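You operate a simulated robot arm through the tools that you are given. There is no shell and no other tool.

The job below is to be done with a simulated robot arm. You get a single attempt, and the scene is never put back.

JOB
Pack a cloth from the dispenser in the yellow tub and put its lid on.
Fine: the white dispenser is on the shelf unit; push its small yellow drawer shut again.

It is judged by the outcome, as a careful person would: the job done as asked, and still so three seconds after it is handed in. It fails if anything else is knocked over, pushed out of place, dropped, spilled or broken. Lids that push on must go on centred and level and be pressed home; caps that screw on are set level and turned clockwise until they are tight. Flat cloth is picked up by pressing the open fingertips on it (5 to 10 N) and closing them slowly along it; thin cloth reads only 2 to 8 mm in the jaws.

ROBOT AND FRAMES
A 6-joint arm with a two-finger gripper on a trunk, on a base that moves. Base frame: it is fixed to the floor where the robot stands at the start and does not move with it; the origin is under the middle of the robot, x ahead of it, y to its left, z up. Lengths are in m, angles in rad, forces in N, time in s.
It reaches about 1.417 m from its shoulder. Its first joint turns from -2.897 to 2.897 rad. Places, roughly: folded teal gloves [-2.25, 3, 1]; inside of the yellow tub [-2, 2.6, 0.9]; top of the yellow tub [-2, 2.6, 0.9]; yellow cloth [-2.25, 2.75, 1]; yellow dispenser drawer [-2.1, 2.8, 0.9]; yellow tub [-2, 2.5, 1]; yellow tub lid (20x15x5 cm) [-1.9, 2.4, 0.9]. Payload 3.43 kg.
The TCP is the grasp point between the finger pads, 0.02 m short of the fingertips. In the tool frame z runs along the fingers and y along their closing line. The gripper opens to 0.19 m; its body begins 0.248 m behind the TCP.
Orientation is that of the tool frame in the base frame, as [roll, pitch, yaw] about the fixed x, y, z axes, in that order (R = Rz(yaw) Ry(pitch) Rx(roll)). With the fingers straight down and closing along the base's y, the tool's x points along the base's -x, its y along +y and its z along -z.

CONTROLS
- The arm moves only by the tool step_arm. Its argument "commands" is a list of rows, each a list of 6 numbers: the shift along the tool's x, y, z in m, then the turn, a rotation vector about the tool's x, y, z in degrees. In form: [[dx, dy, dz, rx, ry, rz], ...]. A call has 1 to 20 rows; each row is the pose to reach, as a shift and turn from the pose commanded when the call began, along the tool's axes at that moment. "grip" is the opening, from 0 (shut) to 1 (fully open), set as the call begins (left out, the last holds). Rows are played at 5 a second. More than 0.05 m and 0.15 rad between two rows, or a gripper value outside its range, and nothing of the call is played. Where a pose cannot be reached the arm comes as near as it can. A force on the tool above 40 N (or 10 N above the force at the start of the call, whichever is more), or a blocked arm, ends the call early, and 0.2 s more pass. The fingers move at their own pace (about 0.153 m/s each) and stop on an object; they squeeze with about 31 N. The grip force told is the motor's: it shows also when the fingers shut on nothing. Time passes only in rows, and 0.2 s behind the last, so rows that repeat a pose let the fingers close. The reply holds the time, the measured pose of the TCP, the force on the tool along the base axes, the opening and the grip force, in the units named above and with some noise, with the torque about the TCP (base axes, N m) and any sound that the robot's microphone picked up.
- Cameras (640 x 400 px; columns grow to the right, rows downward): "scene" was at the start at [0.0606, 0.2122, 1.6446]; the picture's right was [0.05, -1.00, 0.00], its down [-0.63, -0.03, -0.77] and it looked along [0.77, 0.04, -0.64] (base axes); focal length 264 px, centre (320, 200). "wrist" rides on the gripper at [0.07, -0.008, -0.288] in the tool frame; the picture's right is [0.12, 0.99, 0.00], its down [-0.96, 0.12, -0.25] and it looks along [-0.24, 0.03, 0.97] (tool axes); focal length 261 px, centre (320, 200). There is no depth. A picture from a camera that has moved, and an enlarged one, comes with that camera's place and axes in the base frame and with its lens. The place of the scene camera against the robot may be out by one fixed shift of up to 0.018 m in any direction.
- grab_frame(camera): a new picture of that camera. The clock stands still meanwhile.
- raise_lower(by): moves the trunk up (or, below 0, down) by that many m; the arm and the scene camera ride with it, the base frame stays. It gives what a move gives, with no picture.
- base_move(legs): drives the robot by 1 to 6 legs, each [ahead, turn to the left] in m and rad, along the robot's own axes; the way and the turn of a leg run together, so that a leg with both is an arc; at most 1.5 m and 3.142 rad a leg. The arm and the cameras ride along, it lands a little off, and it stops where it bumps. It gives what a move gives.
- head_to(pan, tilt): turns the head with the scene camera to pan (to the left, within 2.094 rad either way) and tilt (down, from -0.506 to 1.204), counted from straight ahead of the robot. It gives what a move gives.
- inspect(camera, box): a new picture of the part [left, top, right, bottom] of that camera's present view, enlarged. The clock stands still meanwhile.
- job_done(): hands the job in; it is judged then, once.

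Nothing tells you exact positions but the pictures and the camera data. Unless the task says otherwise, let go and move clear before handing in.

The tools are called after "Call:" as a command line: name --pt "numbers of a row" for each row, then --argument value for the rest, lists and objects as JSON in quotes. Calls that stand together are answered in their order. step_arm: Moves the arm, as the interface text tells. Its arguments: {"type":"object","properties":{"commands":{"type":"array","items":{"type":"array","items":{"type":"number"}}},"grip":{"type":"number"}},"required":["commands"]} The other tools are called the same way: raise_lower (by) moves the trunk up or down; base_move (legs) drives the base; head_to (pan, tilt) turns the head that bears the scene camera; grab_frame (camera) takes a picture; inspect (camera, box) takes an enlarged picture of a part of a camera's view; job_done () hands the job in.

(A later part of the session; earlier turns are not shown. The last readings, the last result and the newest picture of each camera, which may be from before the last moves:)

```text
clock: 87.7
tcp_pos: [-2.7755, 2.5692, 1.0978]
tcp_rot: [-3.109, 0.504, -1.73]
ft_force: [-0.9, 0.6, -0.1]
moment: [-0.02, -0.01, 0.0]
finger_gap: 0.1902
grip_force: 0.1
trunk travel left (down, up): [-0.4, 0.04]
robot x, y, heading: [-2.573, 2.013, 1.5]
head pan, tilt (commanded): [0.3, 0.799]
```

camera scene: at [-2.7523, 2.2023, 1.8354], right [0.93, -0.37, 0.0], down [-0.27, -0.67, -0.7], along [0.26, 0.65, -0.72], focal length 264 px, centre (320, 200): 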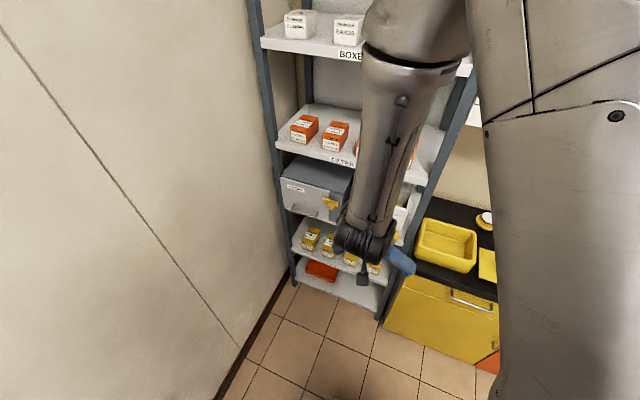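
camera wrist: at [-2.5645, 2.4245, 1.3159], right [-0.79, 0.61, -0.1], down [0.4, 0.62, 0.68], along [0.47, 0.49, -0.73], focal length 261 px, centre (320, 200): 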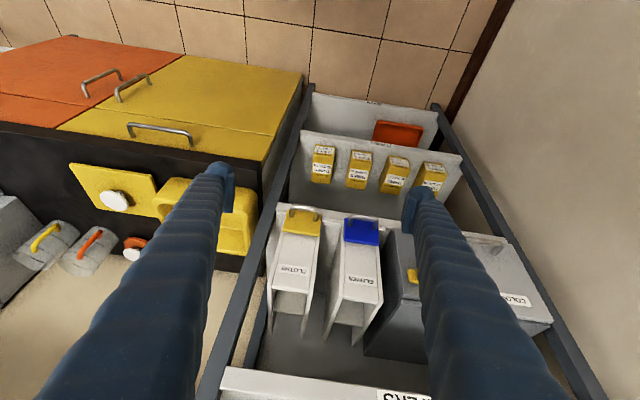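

Turned without trouble. Next I back up and then turn right to face the shelf.

Call:
base_move --legs '[[-0.25, 0], [0, -0.7]]'

Call:
grab_frame --camera "scene"

Call:
grab_frame --camera "wrist"

```text
clock: 92.5
tcp_pos: [-2.4122, 2.3415, 1.0974]
tcp_rot: [-3.111, 0.501, -2.378]
ft_force: [0.6, 0.7, -0.6]
moment: [-0.08, 0.01, 0.01]
finger_gap: 0.1898
grip_force: 0.1
trunk travel left (down, up): [-0.4, 0.04]
robot x, y, heading: [-2.6125, 1.7937, 0.854]
head pan, tilt (commanded): [0.3, 0.799]
stopped in leg 2: the robot was blocked; the commanded pose is now the measured one
```

```text
taken
camera scene: at [-2.7549, 1.9862, 1.8354], right [0.91, -0.41, 0.0], down [-0.29, -0.66, -0.7], along [0.28, 0.64, -0.72], focal length 264 px, centre (320, 200)
```

scene: 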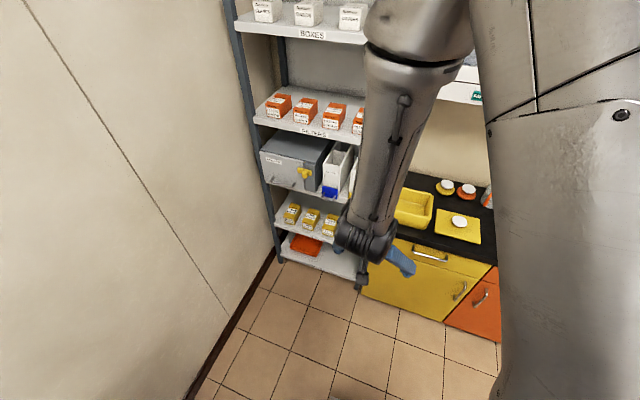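

```text
taken
camera wrist: at [-2.5584, 2.2018, 1.3167], right [-0.75, 0.66, -0.09], down [0.44, 0.59, 0.68], along [0.49, 0.47, -0.73], focal length 261 px, centre (320, 200)
```

wrist: 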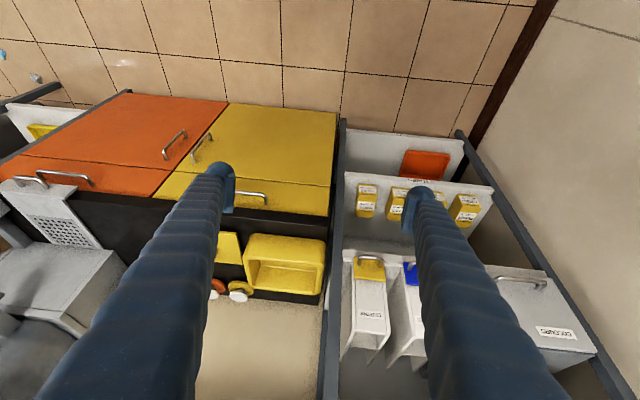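

The last bit of the turn was stopped, most likely by the base corner at the blue counter behind, but the heading (0.85) is good enough. The robot now stands well back, so I'll zoom in on the drawer handle with the wrist camera.

Call:
inspect --camera "wrist" --box '[320, 225, 440, 325]'

```text
4.00 times, centred on (380, 275) of wrist
camera zoom: at [-2.5584, 2.2018, 1.3167], right [-0.75, 0.66, -0.09], down [0.44, 0.59, 0.68], along [0.49, 0.47, -0.73], focal length 1043 px, centre (80, -100)
```

zoom: 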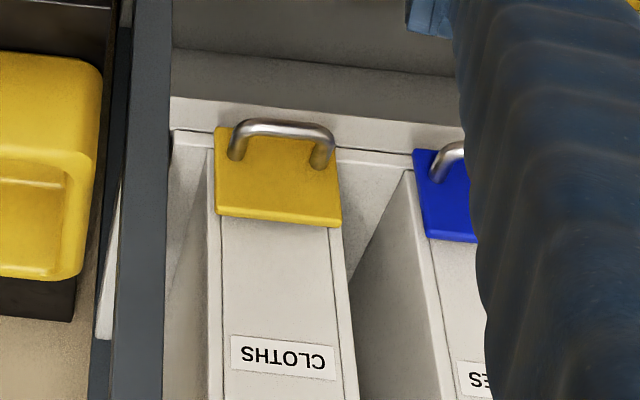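

Triangulating from two wrist views puts the handle bar at shelf coordinates s≈3.504, n≈0.314, z≈0.908, about 6.4 cm wide, with the drawer face about 4 cm behind it. I'll move to a pre-grasp 10 cm short of it along the tool axis, with the fingers opened to about 10 cm.

Call:
step_arm --pt "-0.0259 0.0174 0.0266 -1 -0.6 -0.5" --pt "-0.0518 0.0349 0.0533 -2.35 -1.3 -1.1" --pt "-0.0777 0.0523 0.0799 -2.35 -1.3 -1.1" --pt "-0.1036 0.0697 0.1066 -2.35 -1.3 -1.1" --pt "-0.1295 0.0872 0.1332 -2.35 -1.3 -1.1" --pt "-0.1554 0.1046 0.1599 -2.35 -1.3 -1.1" --pt "-0.1813 0.122 0.1865 -2.35 -1.3 -1.1" --pt "-0.2072 0.1395 0.2131 -2.35 -1.3 -1.1" --pt "-0.2331 0.1569 0.2398 -2.35 -1.3 -1.1" --pt "-0.2331 0.1569 0.2398 -2.35 -1.3 -1.1" --grip 0.55

Call:
grab_frame --camera "wrist"

Call:
grab_frame --camera "scene"

```text
clock: 94.7
tcp_pos: [-2.2858, 2.67, 0.9959]
tcp_rot: [-3.14, 0.525, -2.357]
ft_force: [1.2, -0.3, 0.6]
moment: [0.0, -0.03, -0.06]
finger_gap: 0.1045
grip_force: 0.0
trunk travel left (down, up): [-0.4, 0.04]
robot x, y, heading: [-2.6121, 1.7922, 0.853]
head pan, tilt (commanded): [0.3, 0.799]
```

```text
taken
camera wrist: at [-2.4243, 2.5182, 1.2101], right [-0.77, 0.63, -0.06], down [0.42, 0.58, 0.7], along [0.47, 0.51, -0.72], focal length 261 px, centre (320, 200)
```

wrist: 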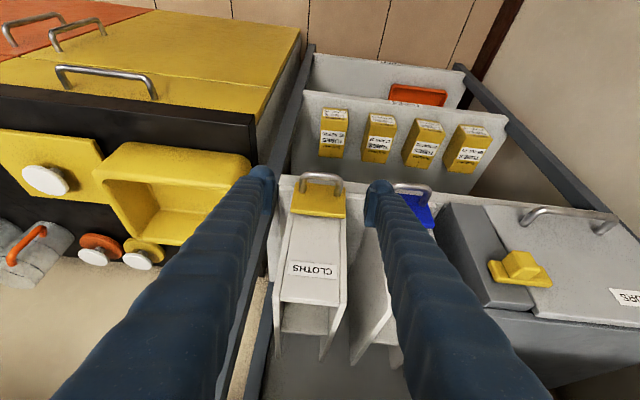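

```text
taken
camera scene: at [-2.7577, 1.9844, 1.8354], right [0.91, -0.41, 0.0], down [-0.29, -0.65, -0.7], along [0.28, 0.64, -0.72], focal length 264 px, centre (320, 200)
```

scene: 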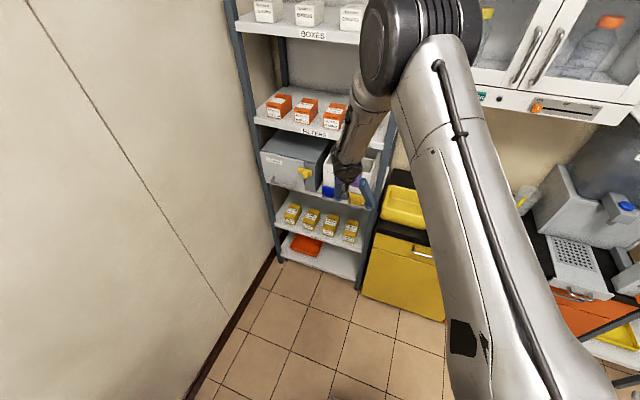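

The TCP is where planned. I'll zoom in to verify that the handle lies between the fingertips.

Call:
inspect --camera "wrist" --box '[250, 150, 410, 250]'

```text
4.00 times, centred on (330, 200) of wrist
camera zoom: at [-2.4243, 2.5182, 1.2101], right [-0.77, 0.63, -0.06], down [0.42, 0.58, 0.7], along [0.47, 0.51, -0.72], focal length 1043 px, centre (280, 200)
```

zoom: 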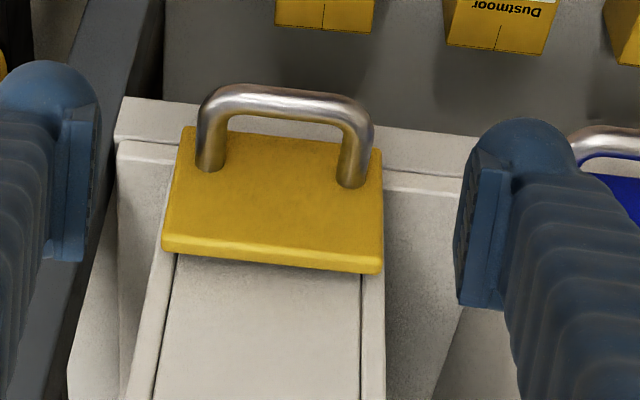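

The handle is centred between the fingers at s≈3.506, and the drawer face is at n≈0.343. I'll advance straight in so the pads sit on either side of the handle legs.

Call:
step_arm --pt "0.001 0.001 0.025 0 0 0" --pt "0.002 0.002 0.05 0 0 0" --pt "0.004 0.002 0.075 0 0 0" --pt "0.005 0.002 0.0985 0 0 0" --pt "0.005 0.002 0.0985 0 0 0"

Call:
grab_frame --camera "wrist"

Call:
inspect --camera "wrist" --box '[250, 120, 410, 220]'

```text
clock: 95.9
tcp_pos: [-2.2547, 2.7045, 0.9072]
tcp_rot: [3.141, 0.526, -2.357]
ft_force: [0.0, -1.0, 0.5]
moment: [-0.03, -0.02, 0.0]
finger_gap: 0.1046
grip_force: 0.1
trunk travel left (down, up): [-0.4, 0.04]
robot x, y, heading: [-2.6194, 1.7946, 0.852]
head pan, tilt (commanded): [0.3, 0.799]
```

```text
taken
camera wrist: at [-2.3949, 2.5526, 1.1223], right [-0.77, 0.63, -0.06], down [0.42, 0.58, 0.7], along [0.47, 0.51, -0.72], focal length 261 px, centre (320, 200)
```

wrist: 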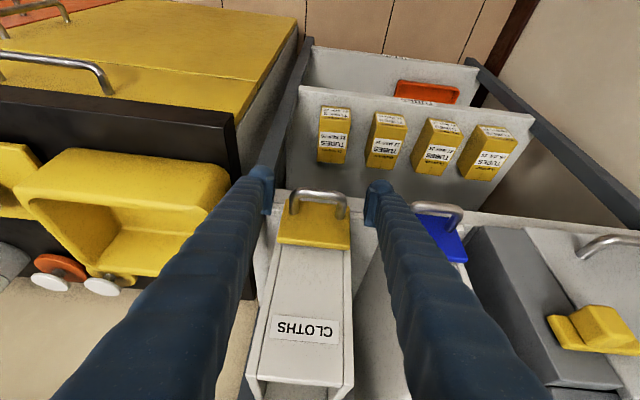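

```text
4.00 times, centred on (330, 170) of wrist
camera zoom: at [-2.3949, 2.5526, 1.1223], right [-0.77, 0.63, -0.06], down [0.42, 0.58, 0.7], along [0.47, 0.51, -0.72], focal length 1043 px, centre (280, 320)
```

zoom: 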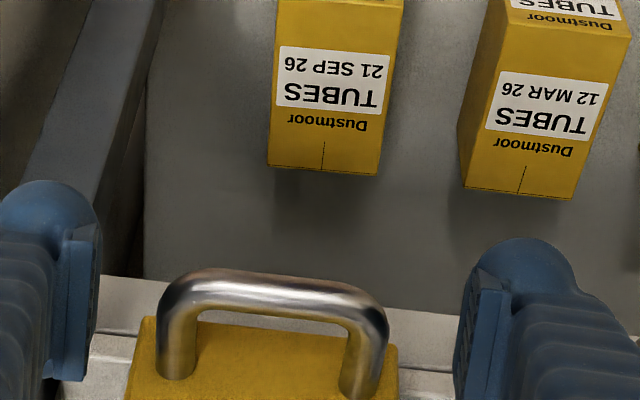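

The handle is centred between the pads at the right depth. I'll close the gripper on it now.

Call:
step_arm --pt "0 0 0 0 0 0" --pt "0 0 0 0 0 0" --pt "0 0 0 0 0 0" --pt "0 0 0 0 0 0" --grip 0.15

Call:
inspect --camera "wrist" --box '[250, 120, 410, 220]'

```text
clock: 96.9
tcp_pos: [-2.2523, 2.7044, 0.9075]
tcp_rot: [-3.138, 0.524, -2.355]
ft_force: [8.1, -8.6, -4.9]
moment: [-0.11, -0.07, -0.13]
finger_gap: 0.0657
grip_force: 45.2
trunk travel left (down, up): [-0.4, 0.04]
robot x, y, heading: [-2.6159, 1.791, 0.851]
head pan, tilt (commanded): [0.3, 0.799]
```

```text
4.00 times, centred on (330, 170) of wrist
camera zoom: at [-2.3937, 2.5521, 1.1216], right [-0.77, 0.63, -0.06], down [0.42, 0.58, 0.7], along [0.47, 0.51, -0.72], focal length 1043 px, centre (280, 320)
```

zoom: 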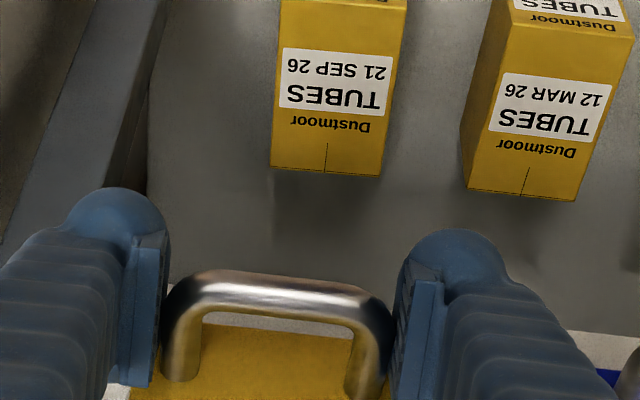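

The handle is gripped (gap 6.6 cm) with a slight sideways load, which I'll ease by 2 mm. Next I pull straight out, slowly at first.

Call:
step_arm --pt "0.0043 -0.002 -0.0025 0 0 0" --pt "0.0087 -0.002 -0.005 0 0 0" --pt "0.013 -0.002 -0.0075 0 0 0" --pt "0.0173 -0.002 -0.01 0 0 0" --pt "0.0216 -0.002 -0.0125 0 0 0" --pt "0.026 -0.002 -0.015 0 0 0"

Call:
grab_frame --camera "wrist"

```text
clock: 98.3
tcp_pos: [-2.2739, 2.6818, 0.9078]
tcp_rot: [-3.14, 0.523, -2.354]
ft_force: [-5.4, 4.0, -13.1]
moment: [-0.17, 0.02, 0.23]
finger_gap: 0.0655
grip_force: 44.8
trunk travel left (down, up): [-0.4, 0.04]
robot x, y, heading: [-2.6136, 1.7908, 0.855]
head pan, tilt (commanded): [0.3, 0.799]
```

```text
taken
camera wrist: at [-2.4145, 2.5302, 1.1218], right [-0.78, 0.63, -0.06], down [0.42, 0.59, 0.69], along [0.47, 0.51, -0.72], focal length 261 px, centre (320, 200)
```

wrist: 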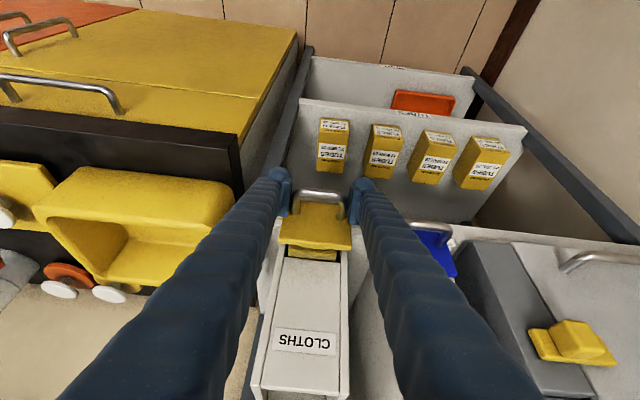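

The drawer slides out while the dispenser stays put. I'll continue the pull with small corrections for the side and lift loads.

Call:
step_arm --pt "0.0079 0.0012 -0.0023 0 0 0" --pt "0.0149 0.0012 -0.0063 0 0 0" --pt "0.0218 0.0012 -0.0103 0 0 0" --pt "0.0287 0.0012 -0.0143 0 0 0" --pt "0.0356 0.0012 -0.0183 0 0 0" --pt "0.0426 0.0012 -0.0223 0 0 0"

Call:
grab_frame --camera "wrist"

```text
clock: 99.7
tcp_pos: [-2.3085, 2.6481, 0.9065]
tcp_rot: [-3.139, 0.525, -2.355]
ft_force: [-0.3, -1.2, 10.2]
moment: [0.04, -0.46, -0.04]
finger_gap: 0.0658
grip_force: 44.7
trunk travel left (down, up): [-0.4, 0.04]
robot x, y, heading: [-2.6132, 1.7929, 0.854]
head pan, tilt (commanded): [0.3, 0.799]
```

```text
taken
camera wrist: at [-2.449, 2.4958, 1.1213], right [-0.77, 0.63, -0.06], down [0.42, 0.58, 0.7], along [0.47, 0.51, -0.71], focal length 261 px, centre (320, 200)
```

wrist: 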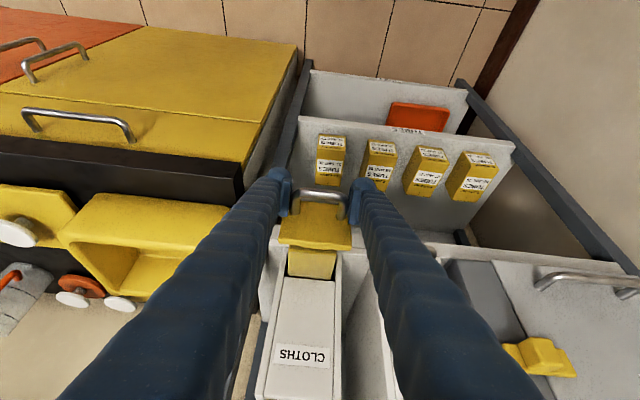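

About 8 cm out so far with low resistance. I'll zoom in on what's in the drawer.

Call:
inspect --camera "wrist" --box '[250, 170, 390, 300]'

```text
3.08 times, centred on (320, 235) of wrist
camera zoom: at [-2.449, 2.4958, 1.1213], right [-0.77, 0.63, -0.06], down [0.42, 0.58, 0.7], along [0.47, 0.51, -0.71], focal length 802 px, centre (320, 92)
```

zoom: 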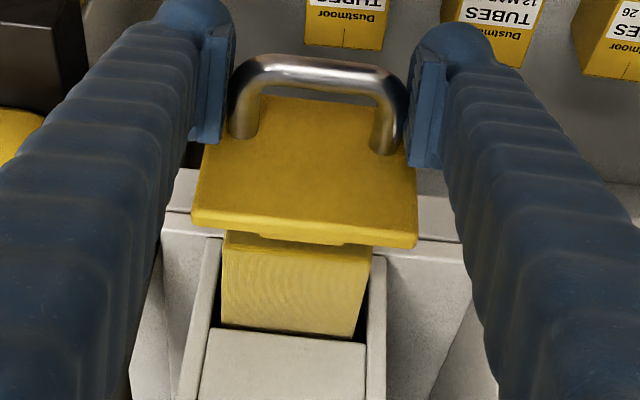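

The folded yellow cloth lies in the drawer behind its front. I'll keep pulling gently to expose more of it.

Call:
step_arm --pt "0.0062 0 -0.0053 0 0 0" --pt "0.0131 0 -0.0093 0 0 0" --pt "0.02 0 -0.0133 0 0 0" --pt "0.0269 0 -0.0173 0 0 0" --pt "0.0338 0 -0.0213 0 0 0"

Call:
inspect --camera "wrist" --box '[250, 170, 390, 300]'

```text
clock: 100.9
tcp_pos: [-2.3324, 2.6236, 0.908]
tcp_rot: [-3.141, 0.527, -2.359]
ft_force: [23.7, 21.8, -10.2]
moment: [-0.08, 0.08, 0.11]
finger_gap: 0.0657
grip_force: 45.2
trunk travel left (down, up): [-0.4, 0.04]
robot x, y, heading: [-2.6137, 1.7972, 0.852]
head pan, tilt (commanded): [0.3, 0.799]
```

```text
3.08 times, centred on (320, 235) of wrist
camera zoom: at [-2.4741, 2.4716, 1.1211], right [-0.77, 0.63, -0.06], down [0.42, 0.58, 0.7], along [0.48, 0.51, -0.71], focal length 802 px, centre (320, 92)
```

zoom: 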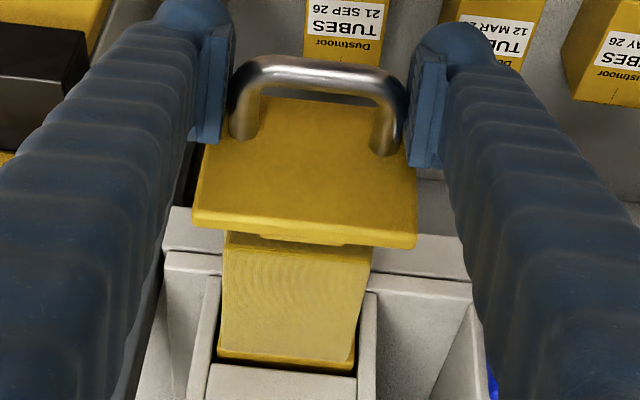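

The pull force rose to about 32 N, so the drawer is at its stop (about 11 cm out). I'll relax that tension by a few millimetres, then open the fingers.

Call:
step_arm --pt "-0.0026 0 0.0015 0 0 0" --pt "-0.0052 0 0.003 0 0 0" --pt "-0.006 0 0.0035 0 0 0"

Call:
step_arm --pt "0 0 0 0 0 0" --pt "0 0 0 0 0 0" --pt "0 0 0 0 0 0" --grip 0.55

Call:
grab_frame --camera "wrist"

```text
clock: 101.7
tcp_pos: [-2.333, 2.6238, 0.9083]
tcp_rot: [-3.14, 0.522, -2.357]
ft_force: [3.0, -4.3, 7.4]
moment: [-0.34, 0.22, -0.02]
finger_gap: 0.0653
grip_force: 44.6
trunk travel left (down, up): [-0.4, 0.04]
robot x, y, heading: [-2.613, 1.7941, 0.85]
head pan, tilt (commanded): [0.3, 0.799]
```

```text
clock: 102.5
tcp_pos: [-2.3316, 2.6241, 0.9086]
tcp_rot: [-3.14, 0.524, -2.354]
ft_force: [1.0, 0.4, -0.4]
moment: [0.02, 0.0, 0.04]
finger_gap: 0.1044
grip_force: 0.0
trunk travel left (down, up): [-0.4, 0.04]
robot x, y, heading: [-2.6127, 1.7922, 0.85]
head pan, tilt (commanded): [0.3, 0.799]
```

```text
taken
camera wrist: at [-2.4725, 2.4735, 1.1223], right [-0.77, 0.63, -0.06], down [0.42, 0.58, 0.7], along [0.47, 0.51, -0.72], focal length 261 px, centre (320, 200)
```

wrist: 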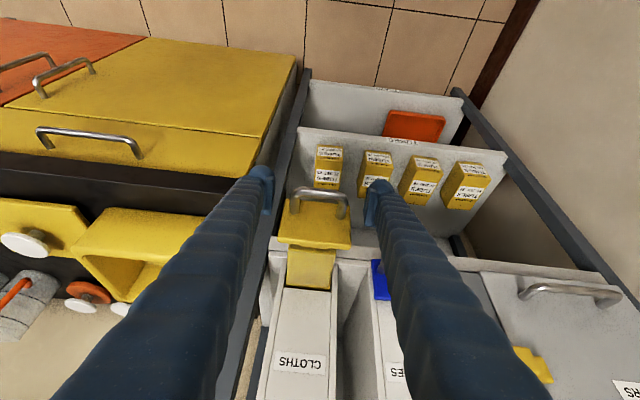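

The drawer stays open at its stop. I'll back off along the tool axis, then look down at the cloth from above.

Call:
step_arm --pt "0 0 -0.03 0 0 0" --pt "0 0 -0.06 0 0 0" --pt "0 0 -0.09 0 0 0" --pt "0 0 -0.12 0 0 0" --pt "0 0 -0.15 0 0 0" --pt "0 0 -0.15 0 0 0"

Call:
grab_frame --camera "wrist"

Call:
inspect --camera "wrist" --box '[250, 170, 410, 290]'

```text
clock: 103.9
tcp_pos: [-2.3833, 2.5716, 1.0388]
tcp_rot: [-3.14, 0.524, -2.357]
ft_force: [0.6, 0.3, -0.6]
moment: [-0.01, 0.01, 0.0]
finger_gap: 0.1046
grip_force: 0.0
trunk travel left (down, up): [-0.4, 0.04]
robot x, y, heading: [-2.6088, 1.7933, 0.852]
head pan, tilt (commanded): [0.3, 0.799]
```

```text
taken
camera wrist: at [-2.5247, 2.4203, 1.2521], right [-0.77, 0.63, -0.06], down [0.42, 0.58, 0.69], along [0.47, 0.51, -0.72], focal length 261 px, centre (320, 200)
```

wrist: 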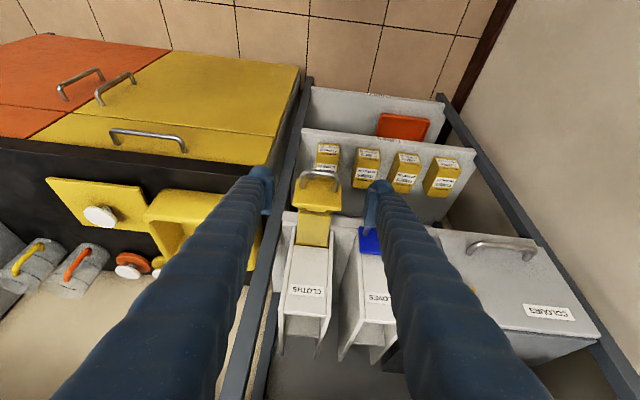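

```text
3.33 times, centred on (330, 230) of wrist
camera zoom: at [-2.5247, 2.4203, 1.2521], right [-0.77, 0.63, -0.06], down [0.42, 0.58, 0.69], along [0.47, 0.51, -0.72], focal length 869 px, centre (287, 100)
```

zoom: 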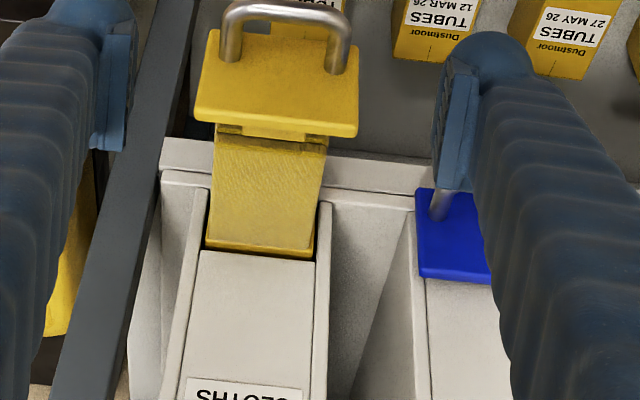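

I want a more vertical look at the drawer tray, so I'll reduce the tilt to about 10° and move above and in front of it.

Call:
step_arm --pt "-0.02 0 0 0 5 0" --pt "-0.04 0 -0.001 0 10 0" --pt "-0.06 0 -0.002 0 15 0" --pt "-0.0785 0 -0.002 0 20 0" --pt "-0.0785 0 -0.002 0 20 0"

Call:
grab_frame --camera "wrist"

Call:
inspect --camera "wrist" --box '[250, 180, 390, 300]'

```text
clock: 105.1
tcp_pos: [-2.3389, 2.6176, 1.0788]
tcp_rot: [-3.14, 0.174, -2.355]
ft_force: [-0.4, -0.4, 0.7]
moment: [-0.03, -0.06, 0.0]
finger_gap: 0.1046
grip_force: 0.1
trunk travel left (down, up): [-0.4, 0.04]
robot x, y, heading: [-2.61, 1.7944, 0.85]
head pan, tilt (commanded): [0.3, 0.799]
```

```text
taken
camera wrist: at [-2.4188, 2.5278, 1.3498], right [-0.79, 0.62, -0.02], down [0.56, 0.72, 0.41], along [0.27, 0.31, -0.91], focal length 261 px, centre (320, 200)
```

wrist: 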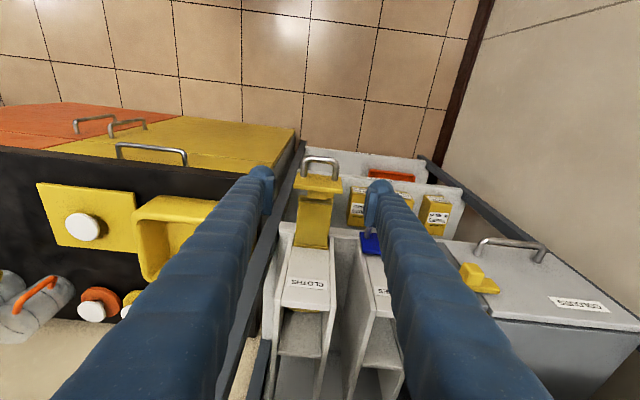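

```text
3.33 times, centred on (320, 240) of wrist
camera zoom: at [-2.4188, 2.5278, 1.3498], right [-0.79, 0.62, -0.02], down [0.56, 0.72, 0.41], along [0.27, 0.31, -0.91], focal length 869 px, centre (320, 67)
```

zoom: 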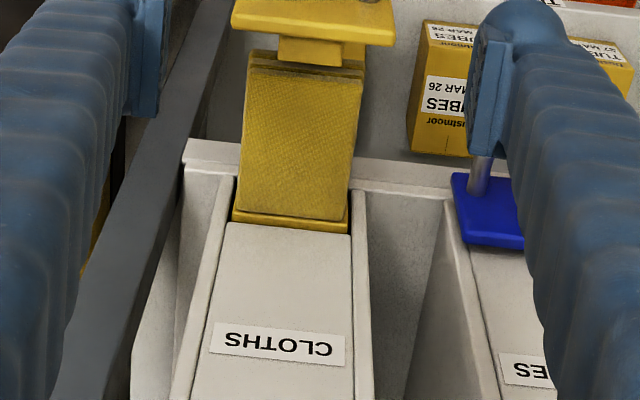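

The folded cloth (about 6×10 cm) lies on the drawer tray, centred near s≈3.506, n≈0.32, in front of the dispenser. I'll close the fingers to 5 cm, tilt 20° to clear the shelf above, and come down to just over it.

Call:
step_arm --pt "-0.023 0.0003 0.018 0 -3 0" --pt "-0.046 0.0006 0.036 0 -6 0" --pt "-0.069 0.0009 0.06 0 -9 0" --pt "-0.0911 0.0012 0.09 0 -10 0" --pt "-0.0911 0.0012 0.1115 0 -10 0" --pt "-0.0911 0.0012 0.1115 0 -10 0" --grip 0.263

Call:
grab_frame --camera "wrist"

Call:
inspect --camera "wrist" --box '[250, 130, 390, 250]'

```text
clock: 106.5
tcp_pos: [-2.2616, 2.6975, 0.9847]
tcp_rot: [-3.139, 0.351, -2.358]
ft_force: [-0.8, 0.5, -0.5]
moment: [0.02, -0.01, 0.0]
finger_gap: 0.0502
grip_force: 0.0
trunk travel left (down, up): [-0.4, 0.04]
robot x, y, heading: [-2.6111, 1.7945, 0.85]
head pan, tilt (commanded): [0.3, 0.799]
```

```text
taken
camera wrist: at [-2.3737, 2.5749, 1.2305], right [-0.78, 0.62, -0.04], down [0.5, 0.66, 0.56], along [0.38, 0.42, -0.83], focal length 261 px, centre (320, 200)
```

wrist: 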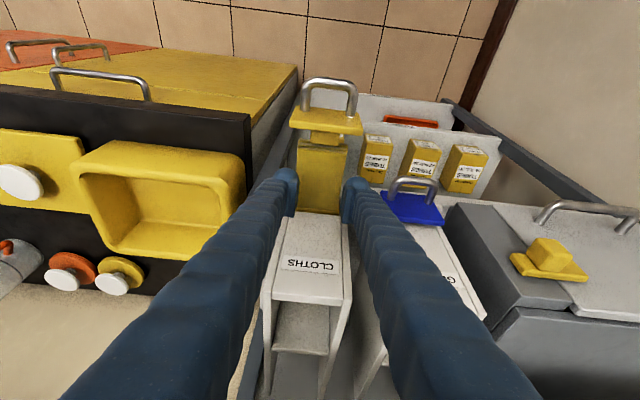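

```text
3.33 times, centred on (320, 190) of wrist
camera zoom: at [-2.3737, 2.5749, 1.2305], right [-0.78, 0.62, -0.04], down [0.5, 0.66, 0.56], along [0.38, 0.42, -0.83], focal length 869 px, centre (320, 233)
```

zoom: 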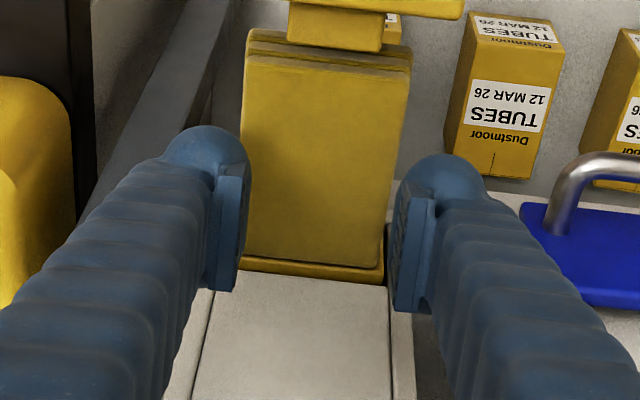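

The fingertips are centred over the cloth. I'll descend vertically in small moves, watching for contact.

Call:
step_arm --pt "0.0034 0 0.0094 0 0 0" --pt "0.0069 0 0.0188 0 0 0" --pt "0.0103 0 0.0282 0 0 0" --pt "0.0103 0 0.0282 0 0 0"

Call:
inspect --camera "wrist" --box '[250, 100, 390, 220]'

```text
clock: 107.5
tcp_pos: [-2.2598, 2.6963, 0.954]
tcp_rot: [-3.141, 0.349, -2.355]
ft_force: [2.1, -1.6, 5.7]
moment: [-0.17, -0.13, 0.01]
finger_gap: 0.0523
grip_force: 1.6
trunk travel left (down, up): [-0.4, 0.04]
robot x, y, heading: [-2.6145, 1.7911, 0.849]
head pan, tilt (commanded): [0.3, 0.799]
```

```text
3.33 times, centred on (320, 160) of wrist
camera zoom: at [-2.3727, 2.5728, 1.201], right [-0.78, 0.62, -0.04], down [0.5, 0.66, 0.56], along [0.38, 0.42, -0.83], focal length 869 px, centre (320, 333)
```

zoom: 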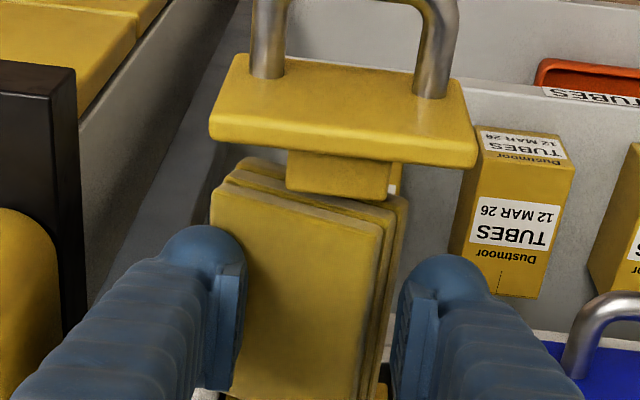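

I feel contact already (about 6 N) at tip z≈0.935, and the top layer seems to have shifted a bit. I'll check from the scene camera before doing anything else.

Call:
inspect --camera "scene" --box '[290, 120, 450, 230]'

Call:
inspect --camera "wrist" --box '[270, 110, 370, 190]'

```text
3.64 times, centred on (370, 175) of scene
camera zoom: at [-2.756, 1.9845, 1.8355], right [0.91, -0.41, 0.0], down [-0.29, -0.66, -0.7], along [0.28, 0.64, -0.72], focal length 961 px, centre (138, 291)
```

zoom: 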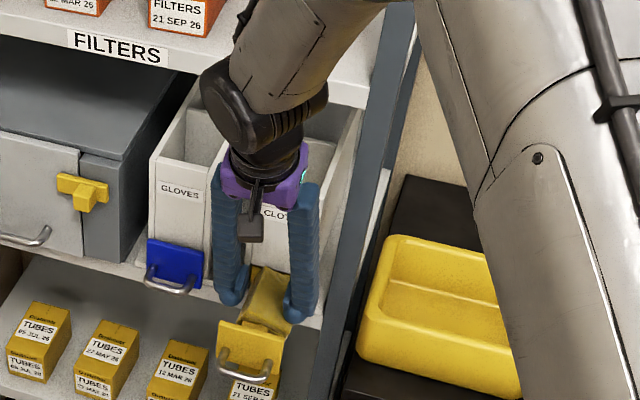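

```text
5.00 times, centred on (320, 150) of wrist
camera zoom: at [-2.3727, 2.5728, 1.201], right [-0.78, 0.62, -0.04], down [0.5, 0.66, 0.56], along [0.38, 0.42, -0.83], focal length 1303 px, centre (320, 450)
```

zoom: 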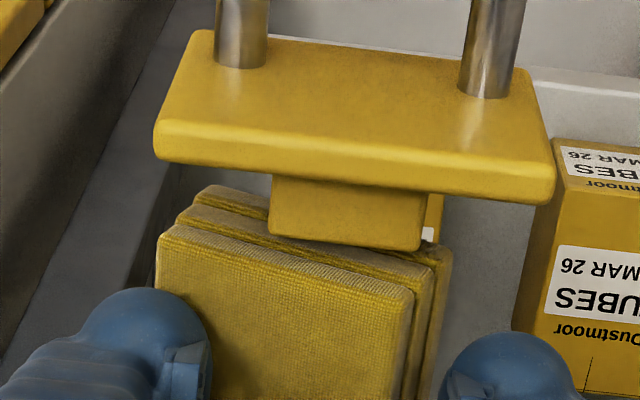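

The fingertips are bulbous (about 3.5 cm each), so at 5 cm opening they sat on the cloth's edges and nudged the folded stack about 1 cm to one side. I'll lift, narrow the fingers to about 2.2 cm, and re-check where the cloth lies.

Call:
step_arm --pt "-0.0051 0 -0.0141 0 0 0" --pt "-0.012 0 -0.0329 0 0 0" --pt "-0.012 0 -0.0329 0 0 0"

Call:
inspect --camera "wrist" --box '[250, 110, 390, 230]'

```text
clock: 108.3
tcp_pos: [-2.2616, 2.6972, 0.9894]
tcp_rot: [3.141, 0.35, -2.357]
ft_force: [-0.5, -0.7, 0.7]
moment: [0.0, -0.01, 0.02]
finger_gap: 0.0499
grip_force: 0.1
trunk travel left (down, up): [-0.4, 0.04]
robot x, y, heading: [-2.6169, 1.7963, 0.85]
head pan, tilt (commanded): [0.3, 0.799]
```

```text
3.33 times, centred on (320, 170) of wrist
camera zoom: at [-2.3734, 2.5746, 1.2353], right [-0.78, 0.62, -0.04], down [0.5, 0.66, 0.56], along [0.38, 0.42, -0.83], focal length 869 px, centre (320, 300)
```

zoom: 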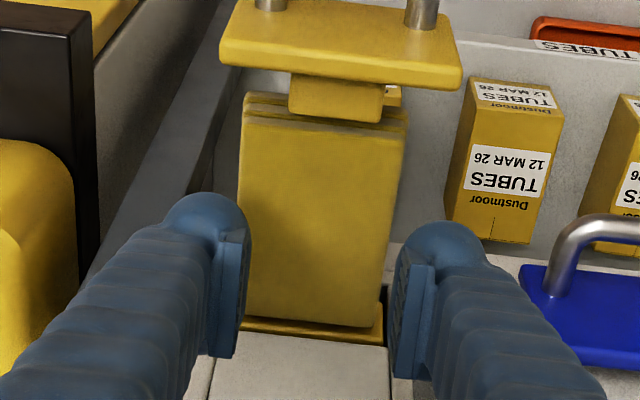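

The stack sprang back almost straight, so it is a compliant folded cloth. With the fingers narrowed to 2.2 cm both tips will land on it; I'll re-centre and descend again.

Call:
step_arm --pt "0 -0.0025 0 0 0 0" --pt "0.0034 -0.0025 0.0094 0 0 0" --pt "0.0069 -0.0025 0.0188 0 0 0" --pt "0.0096 -0.0025 0.0263 0 0 0" --pt "0.0096 -0.0025 0.0263 0 0 0" --grip 0.116

Call:
inspect --camera "wrist" --box '[250, 100, 390, 220]'

```text
clock: 109.5
tcp_pos: [-2.2593, 2.6947, 0.963]
tcp_rot: [-3.14, 0.35, -2.356]
ft_force: [0.5, -0.3, -0.1]
moment: [-0.03, -0.04, 0.02]
finger_gap: 0.0219
grip_force: 0.1
trunk travel left (down, up): [-0.4, 0.04]
robot x, y, heading: [-2.6146, 1.7931, 0.852]
head pan, tilt (commanded): [0.3, 0.799]
```

```text
3.33 times, centred on (320, 160) of wrist
camera zoom: at [-2.3715, 2.572, 1.2088], right [-0.78, 0.62, -0.04], down [0.5, 0.66, 0.56], along [0.38, 0.42, -0.83], focal length 869 px, centre (320, 333)
```

zoom: 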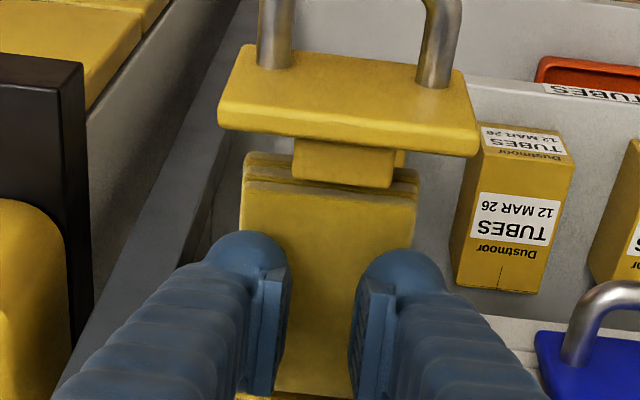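

Both tips are now over the cloth, with no contact yet. I'll step down a few millimetres at a time.

Call:
step_arm --pt "0.0007 0 0.0019 0 0 0" --pt "0.0014 0 0.0038 0 0 0" --pt "0.0021 0 0.0056 0 0 0" --pt "0.0021 0 0.0056 0 0 0"

```text
clock: 110.5
tcp_pos: [-2.2596, 2.6948, 0.9596]
tcp_rot: [-3.141, 0.355, -2.356]
ft_force: [1.4, 0.3, 24.8]
moment: [-0.12, 0.11, 0.0]
finger_gap: 0.0219
grip_force: 0.1
trunk travel left (down, up): [-0.4, 0.04]
robot x, y, heading: [-2.6126, 1.7947, 0.848]
head pan, tilt (commanded): [0.3, 0.799]
```

24.8 N is too much, so I'll back off about 2.3 mm to reach the 5–10 N range.

Call:
step_arm --pt "-0.0008 0 -0.0022 0 0 0" --pt "-0.0008 0 -0.0022 0 0 0" --pt "-0.0008 0 -0.0022 0 0 0"

```text
clock: 111.3
tcp_pos: [-2.2597, 2.6945, 0.9601]
tcp_rot: [-3.141, 0.351, -2.356]
ft_force: [-2.3, 3.4, 21.1]
moment: [0.04, 0.27, 0.01]
finger_gap: 0.022
grip_force: 0.2
trunk travel left (down, up): [-0.4, 0.04]
robot x, y, heading: [-2.6142, 1.7984, 0.85]
head pan, tilt (commanded): [0.3, 0.799]
```

Still 21 N; I'll back off a bit further.

Call:
step_arm --pt "-0.0007 0 -0.0019 0 0 0" --pt "-0.0007 0 -0.0019 0 0 0" --pt "-0.0007 0 -0.0019 0 0 0"

```text
clock: 112.1
tcp_pos: [-2.2609, 2.6937, 0.9593]
tcp_rot: [-3.14, 0.348, -2.356]
ft_force: [-4.0, 1.5, 10.3]
moment: [0.08, 0.2, -0.03]
finger_gap: 0.022
grip_force: 0.1
trunk travel left (down, up): [-0.4, 0.04]
robot x, y, heading: [-2.6125, 1.7931, 0.852]
head pan, tilt (commanded): [0.3, 0.799]
```

10 N now, a touch more than I want. I'll ease by 0.5 mm and begin to close the fingers slowly.

Call:
step_arm --pt "-0.0002 0 -0.0005 0 0 0" --pt "-0.0002 0 -0.0005 0 0 0"

Call:
step_arm --pt "0 0 0 0 0 0" --pt "0 0 0 0 0 0" --grip 0.1

Call:
step_arm --pt "0 0 0 0 0 0" --pt "0 0 0 0 0 0" --grip 0.085

Call:
inspect --camera "wrist" --box '[250, 100, 390, 220]'

```text
clock: 112.7
tcp_pos: [-2.2597, 2.6949, 0.9602]
tcp_rot: [-3.138, 0.349, -2.356]
ft_force: [-1.3, -0.6, 4.6]
moment: [-0.03, 0.03, -0.01]
finger_gap: 0.0224
grip_force: 0.1
trunk travel left (down, up): [-0.4, 0.04]
robot x, y, heading: [-2.6121, 1.7971, 0.855]
head pan, tilt (commanded): [0.3, 0.799]
```

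```text
clock: 113.3
tcp_pos: [-2.2596, 2.6944, 0.9602]
tcp_rot: [-3.139, 0.348, -2.357]
ft_force: [0.9, -1.4, 2.1]
moment: [-0.06, 0.02, 0.0]
finger_gap: 0.0186
grip_force: 0.1
trunk travel left (down, up): [-0.4, 0.04]
robot x, y, heading: [-2.6147, 1.7952, 0.853]
head pan, tilt (commanded): [0.3, 0.799]
```

```text
clock: 113.9
tcp_pos: [-2.2589, 2.6956, 0.9604]
tcp_rot: [-3.14, 0.349, -2.356]
ft_force: [1.3, -0.1, -0.2]
moment: [-0.02, 0.0, -0.03]
finger_gap: 0.0161
grip_force: 0.0
trunk travel left (down, up): [-0.4, 0.04]
robot x, y, heading: [-2.6152, 1.7945, 0.85]
head pan, tilt (commanded): [0.3, 0.799]
```

```text
3.33 times, centred on (320, 160) of wrist
camera zoom: at [-2.3708, 2.572, 1.207], right [-0.78, 0.62, -0.04], down [0.5, 0.66, 0.56], along [0.38, 0.42, -0.83], focal length 869 px, centre (320, 333)
```

zoom: 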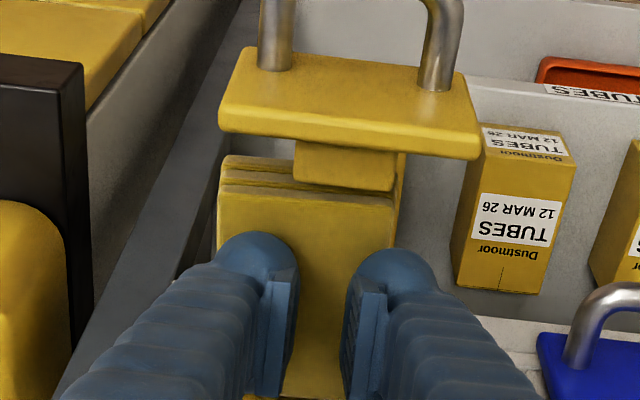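

The contact force faded as the fingers closed, and the stack leaned about 8 mm to one side after that hard press. I'll lift slightly, re-centre on the cloth and press again more gently.

Call:
step_arm --pt "-0.0014 0 -0.0038 0 0 0" --pt "-0.0034 -0.002 -0.0094 0 0 0" --pt "-0.0034 -0.004 -0.0094 0 0 0" --pt "-0.0034 -0.004 -0.0094 0 0 0" --grip 0.116

Call:
inspect --camera "wrist" --box '[250, 100, 390, 220]'

```text
clock: 114.9
tcp_pos: [-2.2592, 2.6922, 0.9722]
tcp_rot: [-3.14, 0.349, -2.355]
ft_force: [0.2, 0.5, -1.0]
moment: [0.01, 0.01, -0.02]
finger_gap: 0.0219
grip_force: 0.1
trunk travel left (down, up): [-0.4, 0.04]
robot x, y, heading: [-2.6124, 1.7928, 0.855]
head pan, tilt (commanded): [0.3, 0.799]
```

```text
3.33 times, centred on (320, 160) of wrist
camera zoom: at [-2.3692, 2.5695, 1.2173], right [-0.78, 0.62, -0.04], down [0.5, 0.66, 0.56], along [0.38, 0.42, -0.83], focal length 869 px, centre (320, 333)
```

zoom: 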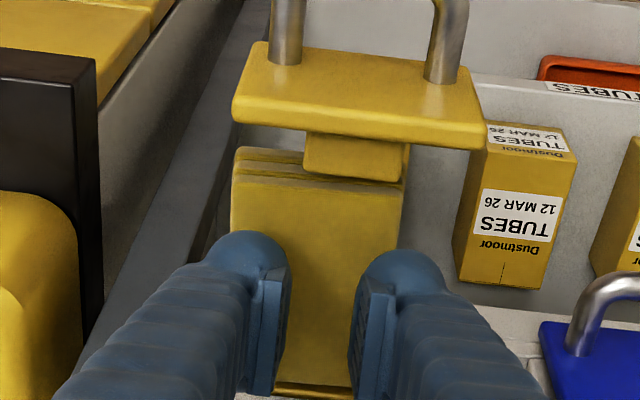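

Centred again. I'll descend to just above contact and then in half-millimetre steps.

Call:
step_arm --pt "0.0017 0 0.0047 0 0 0" --pt "0.0034 0 0.0094 0 0 0" --pt "0.0038 0 0.0103 0 0 0" --pt "0.0038 0 0.0103 0 0 0"

Call:
step_arm --pt "0.0003 0 0.0008 0 0 0" --pt "0.0003 0 0.0008 0 0 0"

```text
clock: 115.9
tcp_pos: [-2.257, 2.6932, 0.9608]
tcp_rot: [-3.14, 0.351, -2.357]
ft_force: [0.1, 0.9, 1.9]
moment: [-0.01, 0.03, -0.01]
finger_gap: 0.022
grip_force: 0.1
trunk travel left (down, up): [-0.4, 0.04]
robot x, y, heading: [-2.611, 1.7928, 0.849]
head pan, tilt (commanded): [0.3, 0.799]
```

```text
clock: 116.5
tcp_pos: [-2.2578, 2.6914, 0.9588]
tcp_rot: [-3.139, 0.35, -2.357]
ft_force: [-0.5, 1.6, 8.9]
moment: [0.0, 0.08, -0.04]
finger_gap: 0.022
grip_force: 0.0
trunk travel left (down, up): [-0.4, 0.04]
robot x, y, heading: [-2.6131, 1.7953, 0.851]
head pan, tilt (commanded): [0.3, 0.799]
```

8.9 N, which is right. Now I close slowly, feeding down slightly to keep the pressure.

Call:
step_arm --pt "0.0001 0 0.0003 0 0 0" --pt "0.0001 0 0.0003 0 0 0" --grip 0.1

Call:
step_arm --pt "0.0001 0 0.0003 0 0 0" --pt "0.0001 0 0.0003 0 0 0" --grip 0.085

```text
clock: 117.1
tcp_pos: [-2.2571, 2.6918, 0.9597]
tcp_rot: [-3.139, 0.349, -2.357]
ft_force: [-0.3, -0.7, 13.1]
moment: [-0.02, 0.08, -0.03]
finger_gap: 0.0148
grip_force: 0.2
trunk travel left (down, up): [-0.4, 0.04]
robot x, y, heading: [-2.6132, 1.7947, 0.851]
head pan, tilt (commanded): [0.3, 0.799]
```

```text
clock: 117.7
tcp_pos: [-2.2561, 2.6926, 0.9599]
tcp_rot: [-3.139, 0.349, -2.357]
ft_force: [0.9, -0.1, 16.3]
moment: [-0.08, 0.14, -0.02]
finger_gap: 0.0148
grip_force: 0.1
trunk travel left (down, up): [-0.4, 0.04]
robot x, y, heading: [-2.6132, 1.7973, 0.851]
head pan, tilt (commanded): [0.3, 0.799]
```

The gap is shrinking with firm contact, though the force is a bit high at 16 N. I'll continue closing while easing the pressure slightly.

Call:
step_arm --pt "-0.0002 0 -0.0006 0 0 0" --pt "-0.0002 0 -0.0006 0 0 0" --grip 0.065

Call:
step_arm --pt "0 0 0 0 0 0" --pt "0 0 0 0 0 0" --grip 0.045

Call:
inspect --camera "wrist" --box '[250, 100, 390, 220]'

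```text
clock: 118.3
tcp_pos: [-2.2584, 2.6925, 0.9592]
tcp_rot: [-3.141, 0.351, -2.357]
ft_force: [-0.3, 1.1, 13.1]
moment: [-0.02, 0.17, -0.02]
finger_gap: 0.0103
grip_force: 0.0
trunk travel left (down, up): [-0.4, 0.04]
robot x, y, heading: [-2.6139, 1.7913, 0.85]
head pan, tilt (commanded): [0.3, 0.799]
```

```text
clock: 118.9
tcp_pos: [-2.257, 2.6906, 0.9596]
tcp_rot: [-3.138, 0.35, -2.355]
ft_force: [-1.4, -0.1, 12.0]
moment: [-0.1, 0.13, 0.0]
finger_gap: 0.0058
grip_force: 0.0
trunk travel left (down, up): [-0.4, 0.04]
robot x, y, heading: [-2.6074, 1.7973, 0.851]
head pan, tilt (commanded): [0.3, 0.799]
```

```text
3.33 times, centred on (320, 160) of wrist
camera zoom: at [-2.3692, 2.5687, 1.2059], right [-0.78, 0.62, -0.04], down [0.5, 0.66, 0.56], along [0.38, 0.42, -0.83], focal length 869 px, centre (320, 333)
```

zoom: 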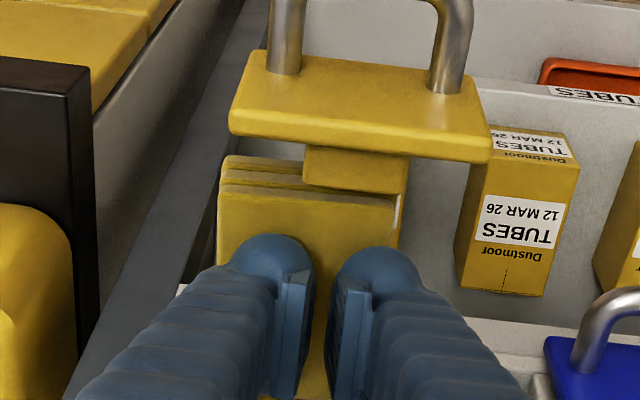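

The gap is 5.8 mm. I'll finish closing slowly and see whether the jaws hold cloth (should read 2–8 mm).

Call:
step_arm --pt "0 0 0 0 0 0" --pt "0 0 0 0 0 0" --grip 0.025

Call:
step_arm --pt "0 0 0 0 0 0" --pt "0 0 0 0 0 0" --pt "0 0 0 0 0 0" --grip 0

Call:
inspect --camera "wrist" --box '[250, 100, 390, 220]'

```text
clock: 119.5
tcp_pos: [-2.2581, 2.6919, 0.9583]
tcp_rot: [-3.14, 0.351, -2.356]
ft_force: [-0.5, 0.7, 11.2]
moment: [0.0, 0.09, 0.02]
finger_gap: 0.0063
grip_force: 31.5
trunk travel left (down, up): [-0.4, 0.04]
robot x, y, heading: [-2.6121, 1.7923, 0.853]
head pan, tilt (commanded): [0.3, 0.799]
```

```text
clock: 120.3
tcp_pos: [-2.2569, 2.692, 0.9584]
tcp_rot: [3.141, 0.352, -2.356]
ft_force: [0.5, 0.0, 10.5]
moment: [-0.06, 0.11, -0.03]
finger_gap: 0.0058
grip_force: 30.4
trunk travel left (down, up): [-0.4, 0.04]
robot x, y, heading: [-2.6134, 1.7964, 0.854]
head pan, tilt (commanded): [0.3, 0.799]
```

```text
3.33 times, centred on (320, 160) of wrist
camera zoom: at [-2.3691, 2.5689, 1.2059], right [-0.78, 0.62, -0.04], down [0.5, 0.66, 0.56], along [0.38, 0.42, -0.83], focal length 869 px, centre (320, 333)
```

zoom: 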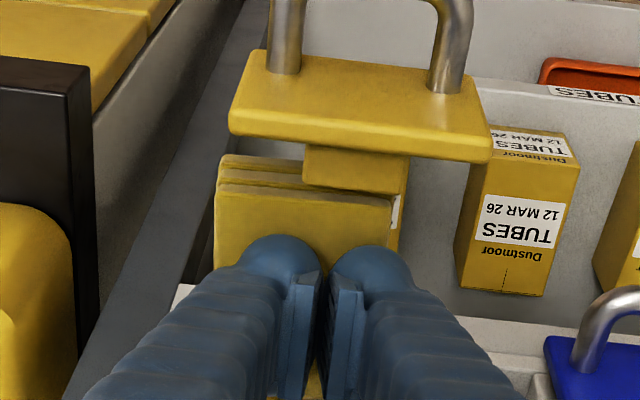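

The jaws hold 5.8 mm with 30 N grip force, so a fold of cloth is pinched. I'll lift slowly and look.

Call:
step_arm --pt "-0.0017 0 -0.0047 0 0 0" --pt "-0.0034 0 -0.0094 0 0 0" --pt "-0.003 0 -0.0158 0 0 0" --pt "-0.0017 0 -0.0222 0 0 0" --pt "-0.0017 0 -0.0222 0 0 0"

Call:
grab_frame --camera "wrist"

Call:
inspect --camera "scene" --box '[290, 120, 450, 230]'

```text
clock: 121.5
tcp_pos: [-2.2608, 2.6881, 0.9809]
tcp_rot: [-3.14, 0.349, -2.356]
ft_force: [0.7, 0.7, 0.5]
moment: [0.02, 0.04, 0.01]
finger_gap: 0.0
grip_force: 31.1
trunk travel left (down, up): [-0.4, 0.04]
robot x, y, heading: [-2.6137, 1.7942, 0.855]
head pan, tilt (commanded): [0.3, 0.799]
```

```text
taken
camera wrist: at [-2.3725, 2.5655, 1.2262], right [-0.78, 0.62, -0.04], down [0.5, 0.66, 0.56], along [0.38, 0.42, -0.83], focal length 261 px, centre (320, 200)
```

wrist: 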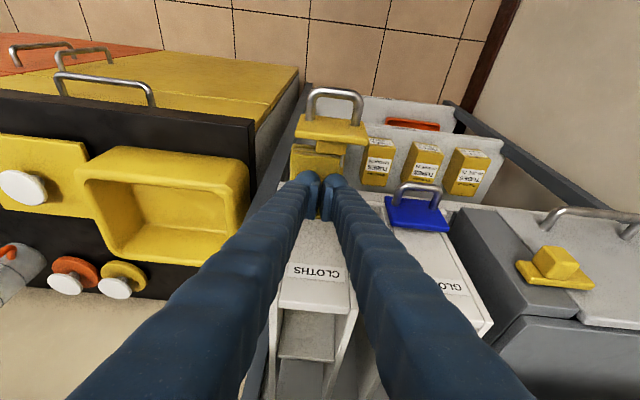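

```text
3.64 times, centred on (370, 175) of scene
camera zoom: at [-2.7566, 1.9855, 1.8353], right [0.91, -0.41, 0.0], down [-0.29, -0.66, -0.7], along [0.28, 0.64, -0.72], focal length 961 px, centre (138, 291)
```

zoom: 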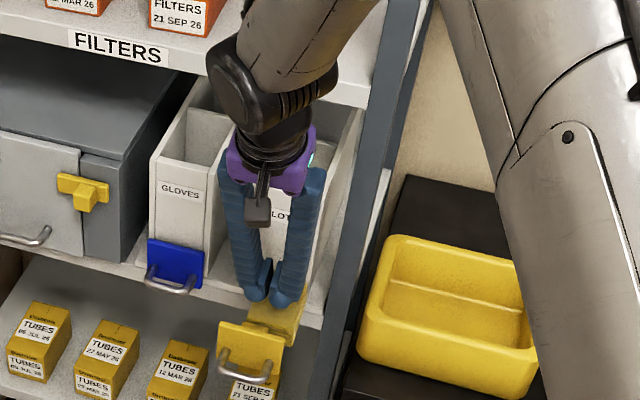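

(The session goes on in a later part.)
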